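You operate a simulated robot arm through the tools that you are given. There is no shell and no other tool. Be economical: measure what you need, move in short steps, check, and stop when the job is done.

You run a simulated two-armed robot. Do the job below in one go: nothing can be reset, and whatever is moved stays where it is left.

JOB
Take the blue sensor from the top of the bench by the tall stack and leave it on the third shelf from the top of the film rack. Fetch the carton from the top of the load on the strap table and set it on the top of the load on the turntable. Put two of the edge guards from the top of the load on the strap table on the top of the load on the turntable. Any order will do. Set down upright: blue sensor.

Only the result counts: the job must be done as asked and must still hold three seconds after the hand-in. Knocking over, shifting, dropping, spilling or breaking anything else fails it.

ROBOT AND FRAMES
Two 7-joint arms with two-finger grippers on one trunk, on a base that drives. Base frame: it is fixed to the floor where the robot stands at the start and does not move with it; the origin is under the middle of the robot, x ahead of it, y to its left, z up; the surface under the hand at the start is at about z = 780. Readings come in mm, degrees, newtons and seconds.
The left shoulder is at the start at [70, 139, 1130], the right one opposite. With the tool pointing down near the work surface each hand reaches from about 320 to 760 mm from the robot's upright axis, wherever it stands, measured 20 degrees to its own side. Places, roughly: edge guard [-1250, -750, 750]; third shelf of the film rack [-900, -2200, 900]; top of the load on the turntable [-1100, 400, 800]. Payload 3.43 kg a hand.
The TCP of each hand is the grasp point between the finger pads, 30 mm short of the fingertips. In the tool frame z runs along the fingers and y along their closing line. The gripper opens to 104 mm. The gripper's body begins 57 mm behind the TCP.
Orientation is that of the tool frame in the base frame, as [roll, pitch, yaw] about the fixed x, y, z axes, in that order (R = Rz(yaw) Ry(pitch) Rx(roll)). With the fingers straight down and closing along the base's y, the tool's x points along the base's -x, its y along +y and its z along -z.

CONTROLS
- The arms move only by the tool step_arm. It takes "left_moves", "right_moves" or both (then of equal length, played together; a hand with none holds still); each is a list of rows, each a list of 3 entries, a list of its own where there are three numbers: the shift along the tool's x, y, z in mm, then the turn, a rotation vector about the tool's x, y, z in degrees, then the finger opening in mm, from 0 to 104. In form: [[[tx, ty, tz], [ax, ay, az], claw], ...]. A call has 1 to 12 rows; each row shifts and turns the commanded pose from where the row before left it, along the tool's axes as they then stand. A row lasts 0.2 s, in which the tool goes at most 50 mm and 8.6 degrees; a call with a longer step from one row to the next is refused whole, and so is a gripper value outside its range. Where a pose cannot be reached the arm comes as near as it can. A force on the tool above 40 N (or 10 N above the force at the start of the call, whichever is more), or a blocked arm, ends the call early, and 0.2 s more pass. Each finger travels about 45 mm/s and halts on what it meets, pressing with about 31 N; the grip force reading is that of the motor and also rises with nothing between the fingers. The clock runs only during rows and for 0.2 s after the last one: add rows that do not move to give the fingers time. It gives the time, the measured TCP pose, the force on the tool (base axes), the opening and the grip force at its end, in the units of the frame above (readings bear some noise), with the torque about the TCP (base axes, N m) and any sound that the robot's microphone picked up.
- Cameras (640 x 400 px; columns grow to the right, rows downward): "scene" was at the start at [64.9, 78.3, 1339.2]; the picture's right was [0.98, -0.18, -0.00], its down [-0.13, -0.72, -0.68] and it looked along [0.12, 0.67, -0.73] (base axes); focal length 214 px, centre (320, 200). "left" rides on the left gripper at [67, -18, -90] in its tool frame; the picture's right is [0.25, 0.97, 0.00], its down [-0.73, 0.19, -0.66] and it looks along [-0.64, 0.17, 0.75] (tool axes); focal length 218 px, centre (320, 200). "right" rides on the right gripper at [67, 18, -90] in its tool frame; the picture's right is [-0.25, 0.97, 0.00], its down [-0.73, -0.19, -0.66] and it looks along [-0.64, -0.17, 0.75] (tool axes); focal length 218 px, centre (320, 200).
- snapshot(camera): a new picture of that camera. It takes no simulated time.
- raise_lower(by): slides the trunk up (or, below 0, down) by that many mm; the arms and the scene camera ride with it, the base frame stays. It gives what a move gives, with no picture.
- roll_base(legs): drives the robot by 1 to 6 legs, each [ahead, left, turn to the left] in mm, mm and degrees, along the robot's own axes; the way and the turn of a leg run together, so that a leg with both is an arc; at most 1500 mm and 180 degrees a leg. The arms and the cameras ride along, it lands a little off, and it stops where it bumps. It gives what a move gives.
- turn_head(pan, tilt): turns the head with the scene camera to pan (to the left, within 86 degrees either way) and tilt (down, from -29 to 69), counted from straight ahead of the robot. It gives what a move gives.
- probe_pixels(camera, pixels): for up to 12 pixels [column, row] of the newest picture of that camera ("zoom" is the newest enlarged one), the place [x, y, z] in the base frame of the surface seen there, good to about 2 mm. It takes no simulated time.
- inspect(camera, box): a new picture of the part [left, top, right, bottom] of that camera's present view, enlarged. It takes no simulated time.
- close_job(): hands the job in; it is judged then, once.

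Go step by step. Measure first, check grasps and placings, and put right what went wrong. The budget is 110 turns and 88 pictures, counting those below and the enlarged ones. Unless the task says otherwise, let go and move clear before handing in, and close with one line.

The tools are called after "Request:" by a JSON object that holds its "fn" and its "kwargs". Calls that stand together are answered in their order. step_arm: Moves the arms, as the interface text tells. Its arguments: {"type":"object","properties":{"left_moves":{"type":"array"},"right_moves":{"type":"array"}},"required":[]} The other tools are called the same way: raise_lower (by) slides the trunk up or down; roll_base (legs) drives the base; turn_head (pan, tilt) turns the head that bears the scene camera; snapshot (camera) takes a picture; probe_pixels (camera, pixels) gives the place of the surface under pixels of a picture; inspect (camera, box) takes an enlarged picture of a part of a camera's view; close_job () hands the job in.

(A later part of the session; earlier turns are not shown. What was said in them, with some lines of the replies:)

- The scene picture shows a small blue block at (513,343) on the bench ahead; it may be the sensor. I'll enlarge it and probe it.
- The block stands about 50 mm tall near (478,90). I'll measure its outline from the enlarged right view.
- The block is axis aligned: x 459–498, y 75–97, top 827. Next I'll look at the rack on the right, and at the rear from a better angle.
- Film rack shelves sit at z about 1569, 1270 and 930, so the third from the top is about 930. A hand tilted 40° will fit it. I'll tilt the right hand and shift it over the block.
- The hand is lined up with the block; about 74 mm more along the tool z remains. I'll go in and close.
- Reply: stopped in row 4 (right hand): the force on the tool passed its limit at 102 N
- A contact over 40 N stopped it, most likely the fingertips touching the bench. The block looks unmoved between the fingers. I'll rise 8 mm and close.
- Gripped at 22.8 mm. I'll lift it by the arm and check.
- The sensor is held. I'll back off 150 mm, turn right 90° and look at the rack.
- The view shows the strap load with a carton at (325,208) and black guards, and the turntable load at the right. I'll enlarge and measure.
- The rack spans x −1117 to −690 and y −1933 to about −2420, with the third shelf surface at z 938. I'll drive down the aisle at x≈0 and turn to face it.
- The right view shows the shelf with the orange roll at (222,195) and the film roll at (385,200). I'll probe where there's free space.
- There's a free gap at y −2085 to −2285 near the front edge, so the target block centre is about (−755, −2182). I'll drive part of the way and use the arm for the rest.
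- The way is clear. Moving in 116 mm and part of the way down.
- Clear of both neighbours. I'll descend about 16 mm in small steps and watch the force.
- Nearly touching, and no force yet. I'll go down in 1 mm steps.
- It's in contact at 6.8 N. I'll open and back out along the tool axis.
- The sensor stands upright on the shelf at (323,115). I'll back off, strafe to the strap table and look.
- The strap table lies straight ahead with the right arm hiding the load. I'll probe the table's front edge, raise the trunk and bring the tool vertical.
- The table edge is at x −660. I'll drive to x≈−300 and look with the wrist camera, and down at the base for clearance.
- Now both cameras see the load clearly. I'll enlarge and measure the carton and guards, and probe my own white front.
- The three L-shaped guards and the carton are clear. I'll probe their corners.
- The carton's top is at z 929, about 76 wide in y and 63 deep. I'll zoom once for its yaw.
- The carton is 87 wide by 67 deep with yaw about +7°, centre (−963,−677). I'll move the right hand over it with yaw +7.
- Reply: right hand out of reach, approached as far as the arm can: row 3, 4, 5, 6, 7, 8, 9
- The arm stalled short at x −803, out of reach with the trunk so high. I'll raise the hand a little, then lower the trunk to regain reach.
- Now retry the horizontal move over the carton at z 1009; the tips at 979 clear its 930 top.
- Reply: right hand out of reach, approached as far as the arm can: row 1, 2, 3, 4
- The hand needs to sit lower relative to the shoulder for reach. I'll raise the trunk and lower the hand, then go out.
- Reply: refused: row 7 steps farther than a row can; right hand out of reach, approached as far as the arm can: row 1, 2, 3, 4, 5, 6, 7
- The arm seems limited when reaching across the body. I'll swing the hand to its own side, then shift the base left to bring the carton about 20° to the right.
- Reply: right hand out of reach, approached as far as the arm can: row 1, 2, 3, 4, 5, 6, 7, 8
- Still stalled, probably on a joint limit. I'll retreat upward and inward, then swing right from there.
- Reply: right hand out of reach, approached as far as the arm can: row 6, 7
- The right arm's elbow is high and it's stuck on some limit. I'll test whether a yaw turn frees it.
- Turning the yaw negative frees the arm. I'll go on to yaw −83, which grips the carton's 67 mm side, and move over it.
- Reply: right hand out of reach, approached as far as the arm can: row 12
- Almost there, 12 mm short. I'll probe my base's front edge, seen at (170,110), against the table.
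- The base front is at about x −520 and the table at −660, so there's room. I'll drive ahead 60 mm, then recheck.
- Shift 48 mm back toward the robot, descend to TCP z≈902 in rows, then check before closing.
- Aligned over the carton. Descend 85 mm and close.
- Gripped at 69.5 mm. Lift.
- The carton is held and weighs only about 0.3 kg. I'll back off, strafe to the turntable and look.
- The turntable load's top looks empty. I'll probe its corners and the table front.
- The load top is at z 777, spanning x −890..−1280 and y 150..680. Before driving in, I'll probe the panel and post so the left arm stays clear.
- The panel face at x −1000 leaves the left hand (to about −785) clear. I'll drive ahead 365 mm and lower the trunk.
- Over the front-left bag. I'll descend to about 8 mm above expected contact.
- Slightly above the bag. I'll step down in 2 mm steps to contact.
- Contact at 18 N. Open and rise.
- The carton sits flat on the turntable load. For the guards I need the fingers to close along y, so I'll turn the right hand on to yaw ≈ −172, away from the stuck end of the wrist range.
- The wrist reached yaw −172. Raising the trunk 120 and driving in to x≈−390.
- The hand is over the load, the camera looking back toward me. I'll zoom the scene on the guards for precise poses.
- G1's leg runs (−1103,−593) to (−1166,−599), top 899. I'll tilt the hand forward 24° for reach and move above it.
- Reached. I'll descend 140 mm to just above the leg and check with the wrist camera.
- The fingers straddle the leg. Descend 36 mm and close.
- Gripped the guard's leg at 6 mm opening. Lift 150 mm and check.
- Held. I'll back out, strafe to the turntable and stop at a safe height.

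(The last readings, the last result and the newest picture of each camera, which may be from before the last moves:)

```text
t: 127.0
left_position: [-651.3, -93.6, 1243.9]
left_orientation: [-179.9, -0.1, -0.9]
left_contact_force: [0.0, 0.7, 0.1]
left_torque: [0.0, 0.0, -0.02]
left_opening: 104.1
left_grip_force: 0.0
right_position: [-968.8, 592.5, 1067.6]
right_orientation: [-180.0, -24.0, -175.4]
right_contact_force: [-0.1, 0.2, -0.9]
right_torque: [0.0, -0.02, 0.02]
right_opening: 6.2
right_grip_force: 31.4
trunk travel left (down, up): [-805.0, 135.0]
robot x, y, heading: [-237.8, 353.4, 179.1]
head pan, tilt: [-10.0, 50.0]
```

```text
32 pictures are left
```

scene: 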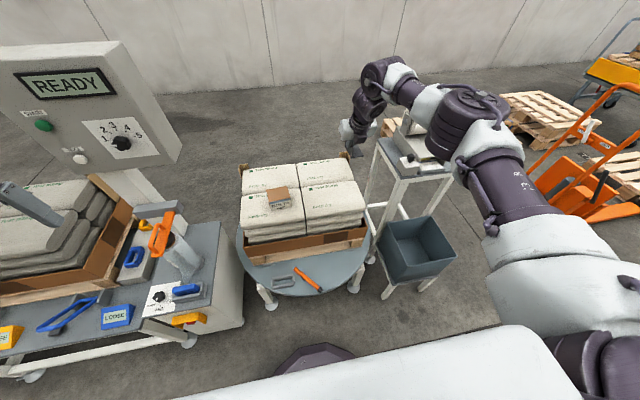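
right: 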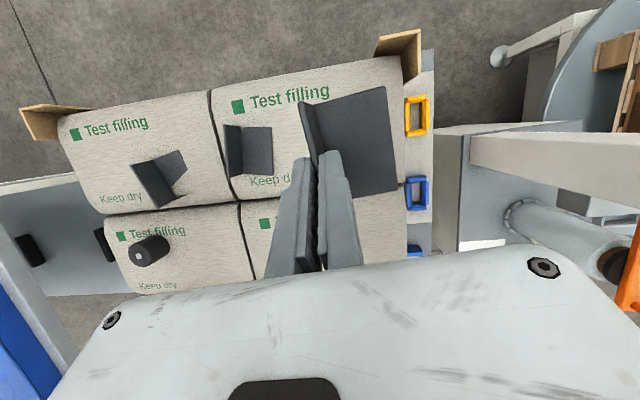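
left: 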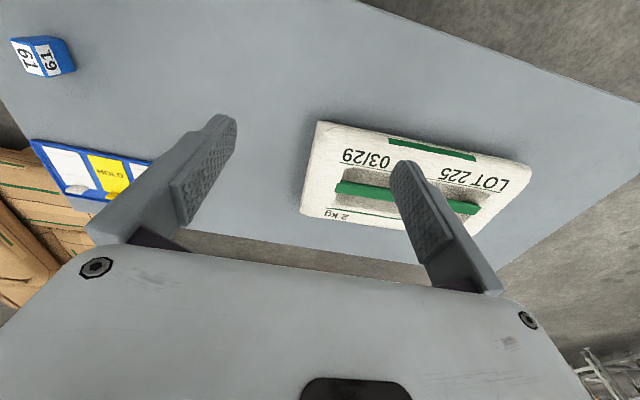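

The hand is over the front-right bag. Before lowering, I'll check the shelving unit at (410,165) and my arm's position against it.

Request:
{"fn": "probe_pixels", "kwargs": {"camera": "scene", "pixels": [[385, 150], [440, 165], [415, 135], [425, 150], [410, 160], [470, 110], [490, 185], [440, 110], [420, 95], [380, 75], [515, 215], [455, 150]]}}

Request:
{"fn": "inspect", "kwargs": {"camera": "scene", "box": [330, 50, 530, 210]}}

```text
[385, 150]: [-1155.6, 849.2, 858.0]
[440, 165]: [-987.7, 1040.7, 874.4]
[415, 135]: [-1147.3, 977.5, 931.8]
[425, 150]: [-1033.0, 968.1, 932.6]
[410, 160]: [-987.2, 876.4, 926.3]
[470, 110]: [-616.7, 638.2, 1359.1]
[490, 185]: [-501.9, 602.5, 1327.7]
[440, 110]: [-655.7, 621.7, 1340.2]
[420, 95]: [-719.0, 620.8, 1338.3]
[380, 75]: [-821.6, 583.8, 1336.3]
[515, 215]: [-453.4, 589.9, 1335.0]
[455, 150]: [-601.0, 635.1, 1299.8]
```

```text
2.50 times, centred on (430, 130) of scene
```

zoom: 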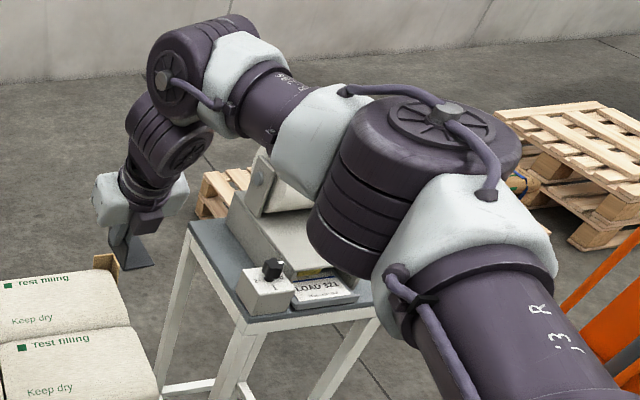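

The unit is at y≥849 and x≤−980, and the arm stays at y<720, so it's clear. I'll shift a little and lower the trunk 215 mm.

Request:
{"fn": "roll_base", "kwargs": {"legs": [[12, 18, 0.9]]}}

Request:
{"fn": "raise_lower", "kwargs": {"by": -215}}

Request:
{"fn": "snapshot", "kwargs": {"camera": "right"}}

Request:
{"fn": "inspect", "kwargs": {"camera": "scene", "box": [220, 120, 400, 270]}}

```text
t: 127.8
left_position: [-653.2, -112.7, 1248.6]
left_orientation: [179.8, 0.1, -0.1]
left_contact_force: [0.4, 0.5, -0.2]
left_torque: [-0.08, 0.03, 0.02]
left_opening: 104.1
left_grip_force: 0.1
right_position: [-981.5, 570.2, 1068.5]
right_orientation: [-179.7, -24.1, -174.7]
right_contact_force: [-0.2, 0.8, -0.5]
right_torque: [-0.04, -0.01, 0.04]
right_opening: 6.3
right_grip_force: 31.5
trunk travel left (down, up): [-805.0, 135.0]
robot x, y, heading: [-249.8, 333.7, 179.9]
head pan, tilt: [-10.0, 50.0]
```

```text
t: 130.1
left_position: [-656.3, -118.0, 1031.0]
left_orientation: [179.9, 0.0, -0.1]
left_contact_force: [0.2, 0.4, -0.2]
left_torque: [0.0, 0.0, -0.02]
left_opening: 103.9
left_grip_force: 0.1
right_position: [-983.9, 565.1, 853.3]
right_orientation: [-180.0, -24.0, -174.5]
right_contact_force: [0.5, -0.7, -0.7]
right_torque: [-0.01, 0.02, -0.01]
right_opening: 5.9
right_grip_force: 31.2
trunk travel left (down, up): [-590.0, 350.0]
robot x, y, heading: [-246.4, 329.2, 180.2]
head pan, tilt: [-10.0, 50.0]
```

```text
30 pictures are left
```

right: 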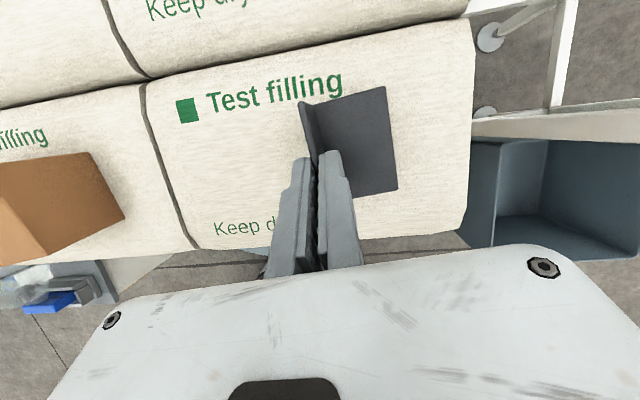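

```text
2.67 times, centred on (310, 195) of scene
```

zoom: 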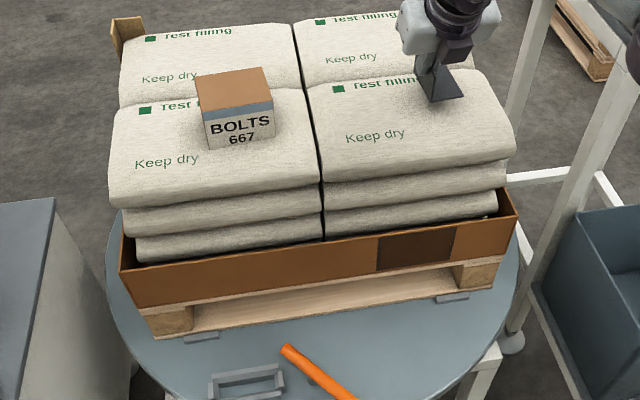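

Well placed over the bag. I'll lower 18, then 4, then in 2 mm steps until contact.

Request:
{"fn": "step_arm", "kwargs": {"right_moves": [[[-7.3, 0, 16.4], [0, 0, 0], 0], [[-1.6, 0, 3.7], [0, 0, 0], 0], [[-0.8, 0, 1.8], [0, 0, 0], 0], [[-0.8, 0, 1.8], [0, 0, 0], 0], [[0, 0, 0], [0, 0, 0], 0]]}}

```text
t: 131.3
left_position: [-656.8, -117.7, 1030.5]
left_orientation: [-180.0, 0.0, -0.1]
left_contact_force: [-0.3, -0.1, 0.5]
left_torque: [-0.01, -0.01, 0.0]
left_opening: 104.0
left_grip_force: 0.1
right_position: [-984.1, 565.0, 827.6]
right_orientation: [-180.0, -23.9, -174.6]
right_contact_force: [0.3, 0.2, 0.1]
right_torque: [0.02, -0.02, 0.0]
right_opening: 5.9
right_grip_force: 30.8
trunk travel left (down, up): [-590.0, 350.0]
robot x, y, heading: [-253.5, 331.6, 179.8]
head pan, tilt: [-10.0, 50.0]
```

Request:
{"fn": "step_arm", "kwargs": {"right_moves": [[[-0.8, 0, 1.8], [0, 0, 0], 0], [[-0.6, 0, 1.4], [0, 0, 0], 0], [[0, 0, 0], [0, 0, 0], 0]]}}

Request:
{"fn": "inspect", "kwargs": {"camera": "right", "box": [240, 60, 420, 260]}}

```text
t: 132.1
left_position: [-654.1, -118.1, 1031.2]
left_orientation: [-179.8, 0.1, -0.1]
left_contact_force: [0.3, 0.0, 0.2]
left_torque: [0.01, 0.0, 0.03]
left_opening: 104.0
left_grip_force: 0.1
right_position: [-983.2, 563.6, 826.4]
right_orientation: [180.0, -24.4, -174.6]
right_contact_force: [-2.3, 0.7, 13.2]
right_torque: [0.04, -0.06, -0.01]
right_opening: 6.1
right_grip_force: 30.8
trunk travel left (down, up): [-590.0, 350.0]
robot x, y, heading: [-248.0, 333.2, 179.7]
head pan, tilt: [-10.0, 50.0]
```

```text
2.00 times, centred on (330, 160) of right
```

zoom: 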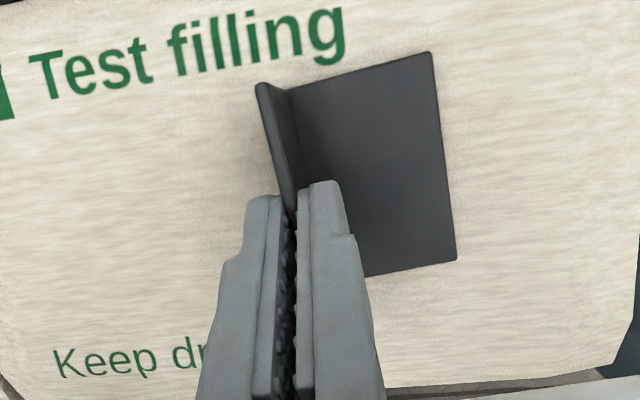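

Contact at 13 N. Open to 50 and rise straight up.

Request:
{"fn": "step_arm", "kwargs": {"right_moves": [[[0, 0, 0], [0, 0, 0], 15], [[0, 0, 0], [0, 0, 0], 30], [[0, 0, 0], [0, 0, 0], 50], [[0, 0, 0], [0, 0, 0], 50], [[8.1, 0, -18.3], [0, 0, 0], 50], [[16.3, 0, -36.5], [0, 0, 0], 50], [[16.3, 0, -36.5], [0, 0, 0], 50], [[16.3, 0, -36.5], [0, 0, 0], 50]]}}

Request:
{"fn": "snapshot", "kwargs": {"camera": "right"}}

```text
t: 133.9
left_position: [-656.1, -119.7, 1030.6]
left_orientation: [-180.0, 0.1, -0.1]
left_contact_force: [-0.4, 0.1, -1.0]
left_torque: [0.02, -0.01, -0.01]
left_opening: 104.0
left_grip_force: 0.0
right_position: [-984.7, 563.8, 963.8]
right_orientation: [-180.0, -24.0, -174.5]
right_contact_force: [0.4, 0.6, 0.3]
right_torque: [0.0, 0.0, 0.04]
right_opening: 50.2
right_grip_force: 0.0
trunk travel left (down, up): [-590.0, 350.0]
robot x, y, heading: [-248.3, 330.3, 180.0]
head pan, tilt: [-10.0, 50.0]
```

```text
27 pictures are left
```

right: 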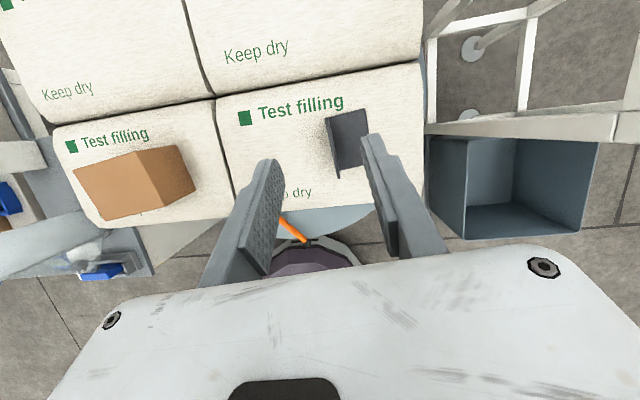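

The first guard is placed by the carton. I'll turn the wrist 12° for G2, raise the trunk, and drive back to the strap table.

Request:
{"fn": "step_arm", "kwargs": {"right_moves": [[[0, 0, 0], [0, -8, 0], 50], [[0, 0, 0], [0, -8, 0], 50], [[0, 0, 0], [0, -8, 0], 50], [[0, 0, 0], [0, 0, 6], 50], [[0, 0, 0], [0, 0, 6], 50], [[0, 0, 0], [0, 8, 0], 60], [[0, 0, 0], [0, 8, 0], 60], [[0, 0, 0], [0, 8, 0], 60]]}}

Request:
{"fn": "raise_lower", "kwargs": {"by": 215}}

Request:
{"fn": "roll_base", "kwargs": {"legs": [[-245, 0, 0], [0, 1230, 0], [375, 0, 0]]}}

Request:
{"fn": "turn_head", "kwargs": {"pan": -5, "tilt": 60}}

Request:
{"fn": "snapshot", "kwargs": {"camera": "scene"}}

```text
t: 135.7
left_position: [-656.4, -116.8, 1031.0]
left_orientation: [180.0, 0.0, -0.1]
left_contact_force: [-0.2, -0.5, 1.2]
left_torque: [0.0, 0.01, -0.01]
left_opening: 103.6
left_grip_force: 0.1
right_position: [-947.7, 530.9, 972.2]
right_orientation: [-177.8, -31.9, 172.3]
right_contact_force: [0.0, -0.1, -0.4]
right_torque: [-0.02, -0.01, -0.01]
right_opening: 60.0
right_grip_force: 0.1
right hand out of reach, approached as far as the arm can: row 1, 2, 3
trunk travel left (down, up): [-590.0, 350.0]
robot x, y, heading: [-246.9, 333.8, 179.8]
head pan, tilt: [-10.0, 50.0]
```

```text
t: 137.9
left_position: [-655.8, -118.3, 1245.4]
left_orientation: [179.9, 0.0, -0.2]
left_contact_force: [0.2, 0.6, -0.5]
left_torque: [-0.01, 0.04, 0.01]
left_opening: 104.3
left_grip_force: 0.1
right_position: [-947.0, 530.7, 1185.8]
right_orientation: [-178.0, -31.8, 172.5]
right_contact_force: [-0.7, 0.1, 0.0]
right_torque: [-0.01, 0.05, 0.05]
right_opening: 60.2
right_grip_force: 0.0
trunk travel left (down, up): [-805.0, 135.0]
robot x, y, heading: [-250.8, 334.3, 179.8]
head pan, tilt: [-10.0, 50.0]
```

```text
t: 147.6
left_position: [-769.3, -1367.9, 1246.5]
left_orientation: [-180.0, 0.1, 0.8]
left_contact_force: [0.3, -0.1, 0.3]
left_torque: [-0.01, 0.0, -0.02]
left_opening: 103.7
left_grip_force: 0.0
right_position: [-1070.1, -723.3, 1187.9]
right_orientation: [-178.0, -31.9, 173.3]
right_contact_force: [0.6, 0.0, 0.2]
right_torque: [0.01, -0.02, 0.0]
right_opening: 60.2
right_grip_force: 0.0
trunk travel left (down, up): [-805.0, 135.0]
robot x, y, heading: [-368.4, -910.2, -179.4]
head pan, tilt: [-10.0, 50.0]
```

```text
t: 148.3
left_position: [-772.1, -1366.6, 1245.8]
left_orientation: [-180.0, 0.0, 0.7]
left_contact_force: [-0.5, -0.7, -0.4]
left_torque: [-0.01, 0.0, 0.0]
left_opening: 104.2
left_grip_force: 0.0
right_position: [-1072.6, -722.9, 1186.7]
right_orientation: [-178.0, -31.8, 173.2]
right_contact_force: [0.4, 0.3, -0.8]
right_torque: [0.0, -0.01, 0.04]
right_opening: 59.9
right_grip_force: 0.1
trunk travel left (down, up): [-805.0, 135.0]
robot x, y, heading: [-368.4, -912.4, -179.3]
head pan, tilt: [-5.0, 60.0]
```

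```text
26 pictures are left
```

scene: 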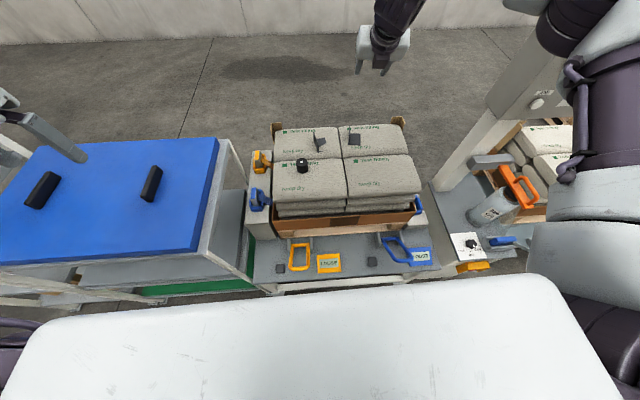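

The hand ended at tilt 32° with 2° of roll. I'll correct the roll, move over G2 and come down to just above it.

Request:
{"fn": "step_arm", "kwargs": {"right_moves": [[[23.5, -10.8, 14.7], [-2, 0, 0], 60], [[23.5, -10.8, 14.7], [0, 0, 0], 60], [[-24.9, 0, 39.9], [0, 0, 0], 60], [[-24.9, 0, 39.9], [0, 0, 0], 60], [[-24.9, 0, 39.9], [0, 0, 0], 60], [[-24.9, 0, 39.9], [0, 0, 0], 60], [[-24.9, 0, 39.9], [0, 0, 0], 60], [[0, 0, 0], [0, 0, 0], 60]]}}

Request:
{"fn": "snapshot", "kwargs": {"camera": "right"}}

Request:
{"fn": "inspect", "kwargs": {"camera": "scene", "box": [320, 100, 410, 170]}}

```text
t: 150.1
left_position: [-771.3, -1367.8, 1246.1]
left_orientation: [-180.0, 0.0, 0.8]
left_contact_force: [0.2, -0.1, 0.3]
left_torque: [0.02, 0.02, 0.03]
left_opening: 104.2
left_grip_force: 0.0
right_position: [-1127.4, -739.2, 951.6]
right_orientation: [180.0, -31.8, 173.4]
right_contact_force: [-0.5, 0.6, 0.1]
right_torque: [0.02, 0.01, -0.02]
right_opening: 60.2
right_grip_force: 0.1
trunk travel left (down, up): [-805.0, 135.0]
robot x, y, heading: [-367.9, -910.6, -179.3]
head pan, tilt: [-5.0, 60.0]
```

```text
25 pictures are left
```

right: 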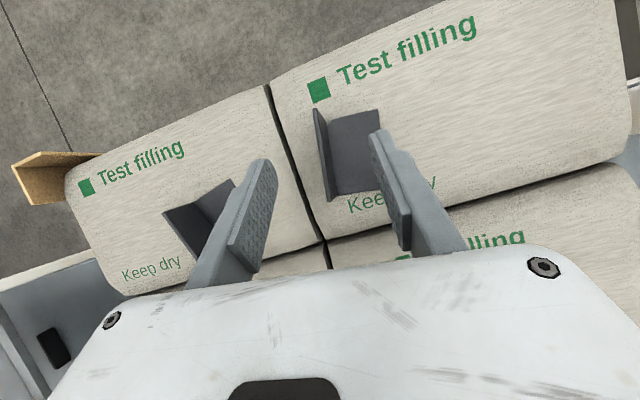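

```text
5.71 times, centred on (365, 135) of scene
```

zoom: 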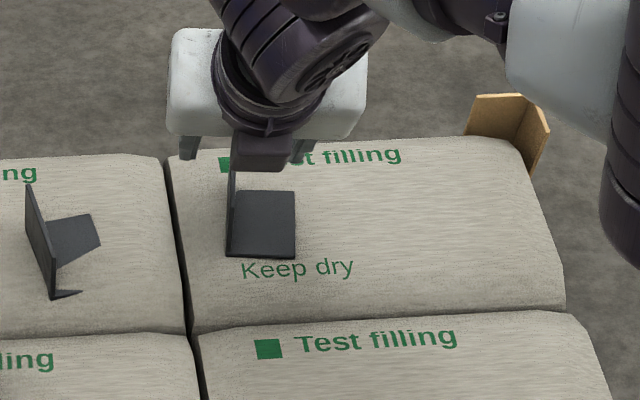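

Centred on the leg. Descend 44 mm and close.

Request:
{"fn": "step_arm", "kwargs": {"right_moves": [[[-11.6, 0, 18.6], [0, 0, 0], 60], [[-11.6, 0, 18.6], [0, 0, 0], 60], [[0, 0, 0], [0, 0, 0], 45], [[0, 0, 0], [0, 0, 0], 30], [[0, 0, 0], [0, 0, 0], 15], [[0, 0, 0], [0, 0, 0], 0], [[0, 0, 0], [0, 0, 0], 0], [[0, 0, 0], [0, 0, 0], 0], [[0, 0, 0], [0, 0, 0], 0]]}}

Request:
{"fn": "snapshot", "kwargs": {"camera": "right"}}

```text
t: 152.1
left_position: [-770.7, -1368.3, 1244.8]
left_orientation: [-180.0, -0.1, 0.8]
left_contact_force: [-0.5, -0.2, 0.7]
left_torque: [0.0, 0.02, 0.01]
left_opening: 103.9
left_grip_force: 0.1
right_position: [-1128.2, -739.2, 907.2]
right_orientation: [180.0, -31.8, 173.4]
right_contact_force: [-1.0, 0.8, 3.8]
right_torque: [0.21, 0.07, 0.03]
right_opening: 6.2
right_grip_force: 31.3
trunk travel left (down, up): [-805.0, 135.0]
robot x, y, heading: [-369.8, -909.8, -179.0]
head pan, tilt: [-5.0, 60.0]
```

```text
23 pictures are left
```

right: 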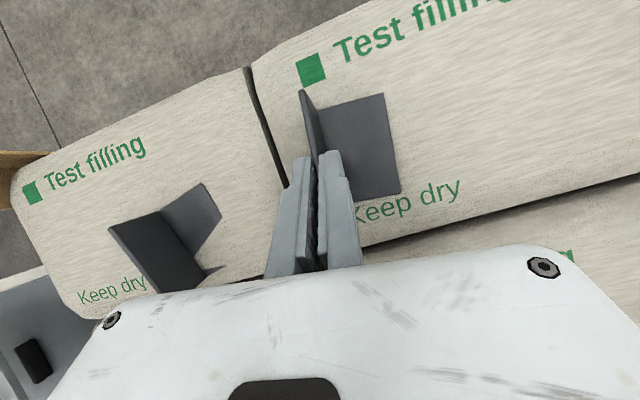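

Gripped. Lift 150 mm, then drive to the turntable.

Request:
{"fn": "step_arm", "kwargs": {"right_moves": [[[5.3, 0, -8.5], [0, 0, 0], 0], [[20, 0, -32], [0, 0, 0], 0], [[20, 0, -32], [0, 0, 0], 0], [[20, 0, -32], [0, 0, 0], 0], [[20, 0, -32], [0, 0, 0], 0]]}}

Request:
{"fn": "snapshot", "kwargs": {"camera": "right"}}

Request:
{"fn": "roll_base", "kwargs": {"legs": [[-365, 0, -1], [0, -1205, 0], [210, 0, 0]]}}

Request:
{"fn": "turn_head", "kwargs": {"pan": -10, "tilt": 50}}

Request:
{"fn": "snapshot", "kwargs": {"camera": "scene"}}

```text
t: 153.3
left_position: [-769.8, -1367.6, 1245.7]
left_orientation: [-180.0, 0.0, 0.8]
left_contact_force: [-0.5, 0.7, 1.1]
left_torque: [0.0, 0.04, 0.01]
left_opening: 104.2
left_grip_force: 0.2
right_position: [-1127.6, -738.3, 1068.2]
right_orientation: [179.9, -31.7, 173.4]
right_contact_force: [0.0, 0.6, -0.8]
right_torque: [0.0, -0.02, 0.01]
right_opening: 6.2
right_grip_force: 31.0
trunk travel left (down, up): [-805.0, 135.0]
robot x, y, heading: [-362.7, -911.6, -179.2]
head pan, tilt: [-5.0, 60.0]
```

```text
22 pictures are left
```

right: 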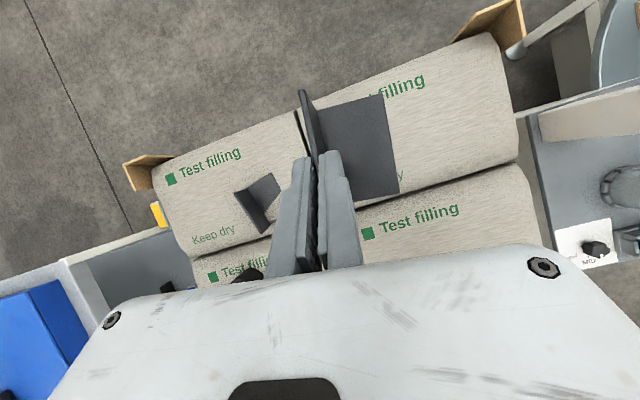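

```text
t: 162.5
left_position: [-616.9, -157.5, 1246.2]
left_orientation: [179.9, 0.2, -0.2]
left_contact_force: [0.3, -0.2, 0.6]
left_torque: [-0.02, 0.0, 0.03]
left_opening: 104.0
left_grip_force: 0.1
right_position: [-965.2, 476.2, 1070.3]
right_orientation: [180.0, -31.8, 172.3]
right_contact_force: [0.9, 0.0, -0.5]
right_torque: [0.01, 0.06, 0.01]
right_opening: 6.1
right_grip_force: 31.2
trunk travel left (down, up): [-805.0, 135.0]
robot x, y, heading: [-210.6, 291.2, 179.6]
head pan, tilt: [-5.0, 60.0]
```

```text
t: 163.3
left_position: [-620.0, -158.9, 1246.0]
left_orientation: [180.0, -0.1, -0.2]
left_contact_force: [0.3, -0.2, 0.2]
left_torque: [0.03, 0.0, 0.02]
left_opening: 104.0
left_grip_force: 0.0
right_position: [-968.1, 475.5, 1067.8]
right_orientation: [179.8, -31.7, 172.4]
right_contact_force: [-0.5, 0.4, -0.3]
right_torque: [0.02, -0.03, -0.01]
right_opening: 6.2
right_grip_force: 31.1
trunk travel left (down, up): [-805.0, 135.0]
robot x, y, heading: [-210.5, 291.9, 179.7]
head pan, tilt: [-10.0, 50.0]
```

```text
21 pictures are left
```

scene: 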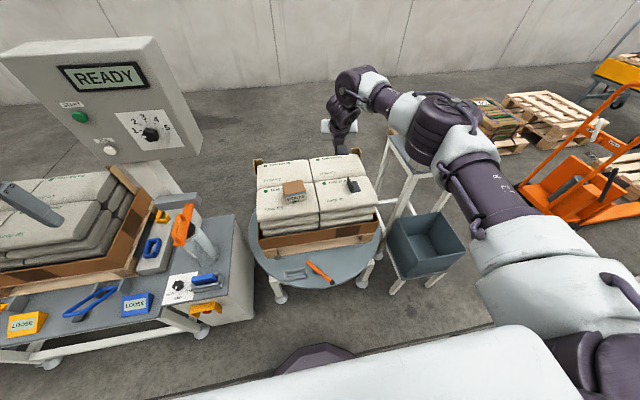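

I'll shift 9 mm by the arm, lower the trunk 215 mm and inspect.

Request:
{"fn": "step_arm", "kwargs": {"right_moves": [[[8.5, -9, 5.3], [0, 0, 0], 0]]}}

Request:
{"fn": "raise_lower", "kwargs": {"by": -215}}

Request:
{"fn": "snapshot", "kwargs": {"camera": "right"}}

```text
t: 163.7
left_position: [-619.6, -160.0, 1245.2]
left_orientation: [-179.9, 0.0, -0.2]
left_contact_force: [0.4, -0.9, -0.6]
left_torque: [-0.01, 0.01, -0.01]
left_opening: 104.1
left_grip_force: 0.2
right_position: [-978.8, 468.0, 1068.8]
right_orientation: [179.8, -31.8, 172.4]
right_contact_force: [-0.1, -0.2, 0.5]
right_torque: [0.0, 0.06, 0.02]
right_opening: 5.9
right_grip_force: 31.3
trunk travel left (down, up): [-805.0, 135.0]
robot x, y, heading: [-212.2, 294.8, 179.8]
head pan, tilt: [-10.0, 50.0]
```

```text
t: 165.9
left_position: [-620.5, -158.7, 1030.2]
left_orientation: [-179.9, 0.0, -0.1]
left_contact_force: [-0.4, 0.3, -0.3]
left_torque: [0.0, 0.0, 0.01]
left_opening: 104.0
left_grip_force: 0.1
right_position: [-977.6, 468.2, 853.7]
right_orientation: [180.0, -31.8, 172.2]
right_contact_force: [-0.3, 0.5, -1.4]
right_torque: [0.03, 0.03, -0.01]
right_opening: 5.9
right_grip_force: 31.3
trunk travel left (down, up): [-590.0, 350.0]
robot x, y, heading: [-212.9, 295.3, 179.9]
head pan, tilt: [-10.0, 50.0]
```

```text
20 pictures are left
```

right: 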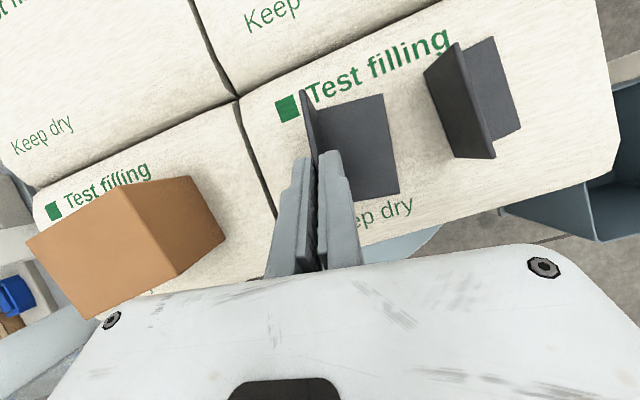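

Clear of carton and first guard. Lower to contact.

Request:
{"fn": "step_arm", "kwargs": {"right_moves": [[[-8.5, 0, 13.6], [0, 0, 0], 0], [[-3.2, 0, 5.1], [0, 0, 0], 0], [[-1.1, 0, 1.7], [0, 0, 0], 0], [[-1.1, 0, 1.7], [0, 0, 0], 0], [[0, 0, 0], [0, 0, 0], 0]]}}

```text
t: 167.2
left_position: [-619.8, -159.3, 1031.5]
left_orientation: [179.9, 0.0, -0.2]
left_contact_force: [0.7, -0.6, -0.4]
left_torque: [-0.02, 0.0, 0.03]
left_opening: 104.0
left_grip_force: 0.0
right_position: [-978.4, 468.8, 828.3]
right_orientation: [180.0, -31.9, 172.3]
right_contact_force: [-1.1, -0.6, 4.5]
right_torque: [0.26, 0.12, 0.07]
right_opening: 6.2
right_grip_force: 31.5
trunk travel left (down, up): [-590.0, 350.0]
robot x, y, heading: [-213.0, 295.1, 180.0]
head pan, tilt: [-10.0, 50.0]
```

Contact just began at 4.5 N. One more millimetre, then open and rise.

Request:
{"fn": "step_arm", "kwargs": {"right_moves": [[[-0.5, 0, 0.8], [0, 0, 0], 0], [[0, 0, 0], [0, 0, 0], 15], [[0, 0, 0], [0, 0, 0], 30], [[0, 0, 0], [0, 0, 0], 45], [[0, 0, 0], [0, 0, 0], 45], [[10.6, 0, -17], [0, 0, 0], 45], [[21, 0, -34], [0, 0, 0], 45], [[21, 0, -34], [0, 0, 0], 45], [[21, 0, -34], [0, 0, 0], 45]]}}

Request:
{"fn": "raise_lower", "kwargs": {"by": 60}}

Request:
{"fn": "snapshot", "kwargs": {"camera": "right"}}

Request:
{"fn": "inspect", "kwargs": {"camera": "scene", "box": [230, 120, 410, 270]}}

```text
t: 169.2
left_position: [-619.3, -159.6, 1031.3]
left_orientation: [-179.9, 0.1, -0.1]
left_contact_force: [-0.1, 0.4, 0.4]
left_torque: [0.03, -0.02, 0.0]
left_opening: 104.0
left_grip_force: 0.0
right_position: [-977.5, 468.0, 967.1]
right_orientation: [179.8, -31.8, 172.4]
right_contact_force: [0.2, -0.4, 0.3]
right_torque: [0.04, -0.03, -0.04]
right_opening: 45.1
right_grip_force: 0.0
trunk travel left (down, up): [-590.0, 350.0]
robot x, y, heading: [-208.8, 292.9, 180.1]
head pan, tilt: [-10.0, 50.0]
```

```text
t: 170.2
left_position: [-619.7, -159.0, 1090.6]
left_orientation: [-179.9, -0.1, -0.2]
left_contact_force: [0.2, -0.5, -0.6]
left_torque: [0.02, -0.04, 0.0]
left_opening: 103.8
left_grip_force: 0.1
right_position: [-978.3, 468.3, 1025.5]
right_orientation: [180.0, -31.8, 172.2]
right_contact_force: [0.0, 0.4, -0.2]
right_torque: [0.0, -0.02, 0.03]
right_opening: 45.1
right_grip_force: 0.1
trunk travel left (down, up): [-650.0, 290.0]
robot x, y, heading: [-212.9, 295.3, 179.6]
head pan, tilt: [-10.0, 50.0]
```

```text
19 pictures are left
```

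right: 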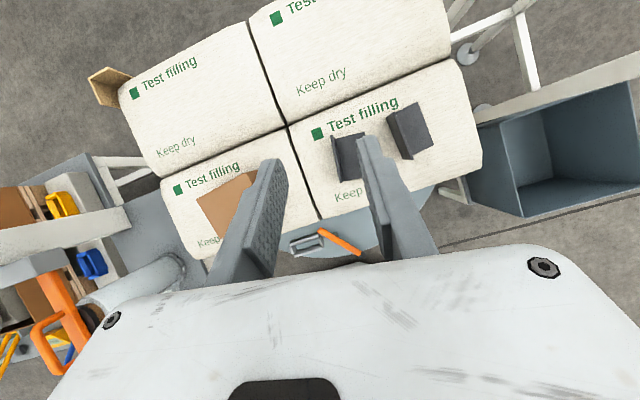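

```text
2.67 times, centred on (320, 195) of scene
```

zoom: 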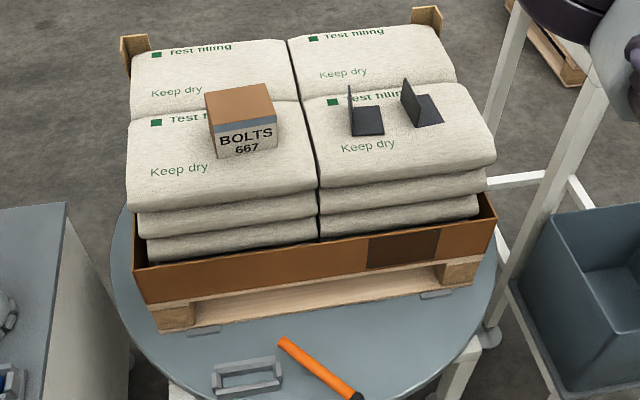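

All three pieces sit on the turntable load. I'll back off and take a last look toward the film rack.

Request:
{"fn": "roll_base", "kwargs": {"legs": [[-210, 0, 0]]}}

Request:
{"fn": "turn_head", "kwargs": {"pan": 65, "tilt": 10}}

Request:
{"fn": "snapshot", "kwargs": {"camera": "scene"}}

```text
t: 171.8
left_position: [-411.3, -158.5, 1090.4]
left_orientation: [-180.0, 0.0, -0.3]
left_contact_force: [-0.1, 0.1, 0.2]
left_torque: [0.02, 0.01, 0.01]
left_opening: 104.2
left_grip_force: 0.1
right_position: [-769.3, 467.9, 1026.0]
right_orientation: [179.9, -31.7, 172.3]
right_contact_force: [0.1, -0.7, -0.2]
right_torque: [0.03, -0.03, 0.0]
right_opening: 44.9
right_grip_force: 0.0
trunk travel left (down, up): [-650.0, 290.0]
robot x, y, heading: [-3.8, 292.9, 179.7]
head pan, tilt: [-10.0, 50.0]
```

```text
t: 173.3
left_position: [-410.4, -158.4, 1091.0]
left_orientation: [180.0, 0.1, -0.3]
left_contact_force: [0.6, -1.3, 0.0]
left_torque: [0.0, -0.03, -0.01]
left_opening: 103.9
left_grip_force: 0.1
right_position: [-768.6, 467.0, 1026.5]
right_orientation: [-179.9, -31.7, 172.4]
right_contact_force: [-0.1, 0.2, 0.4]
right_torque: [-0.02, -0.02, -0.01]
right_opening: 45.0
right_grip_force: 0.1
trunk travel left (down, up): [-650.0, 290.0]
robot x, y, heading: [-0.3, 288.0, 179.3]
head pan, tilt: [65.0, 10.0]
```

```text
17 pictures are left
```

scene: 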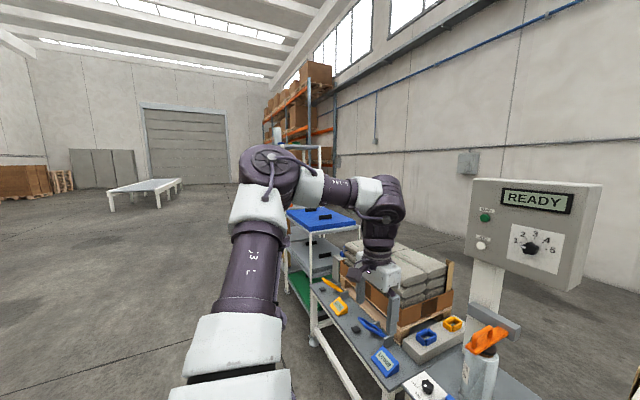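

The left arm hides the rack in this view, but the sensor was seen standing upright on the third shelf after release and nothing has touched it since. I'm handing the job in.

Request:
{"fn": "close_job", "kwargs": {}}

```text
The job is handed in.
```

The job is handed in: the blue sensor was left upright on the third shelf of the film rack, and the carton and two edge guards are on the turntable load. I saw the sensor standing right after letting go, but my left arm hid the rack in the last check, so I didn't see it again before handing in.
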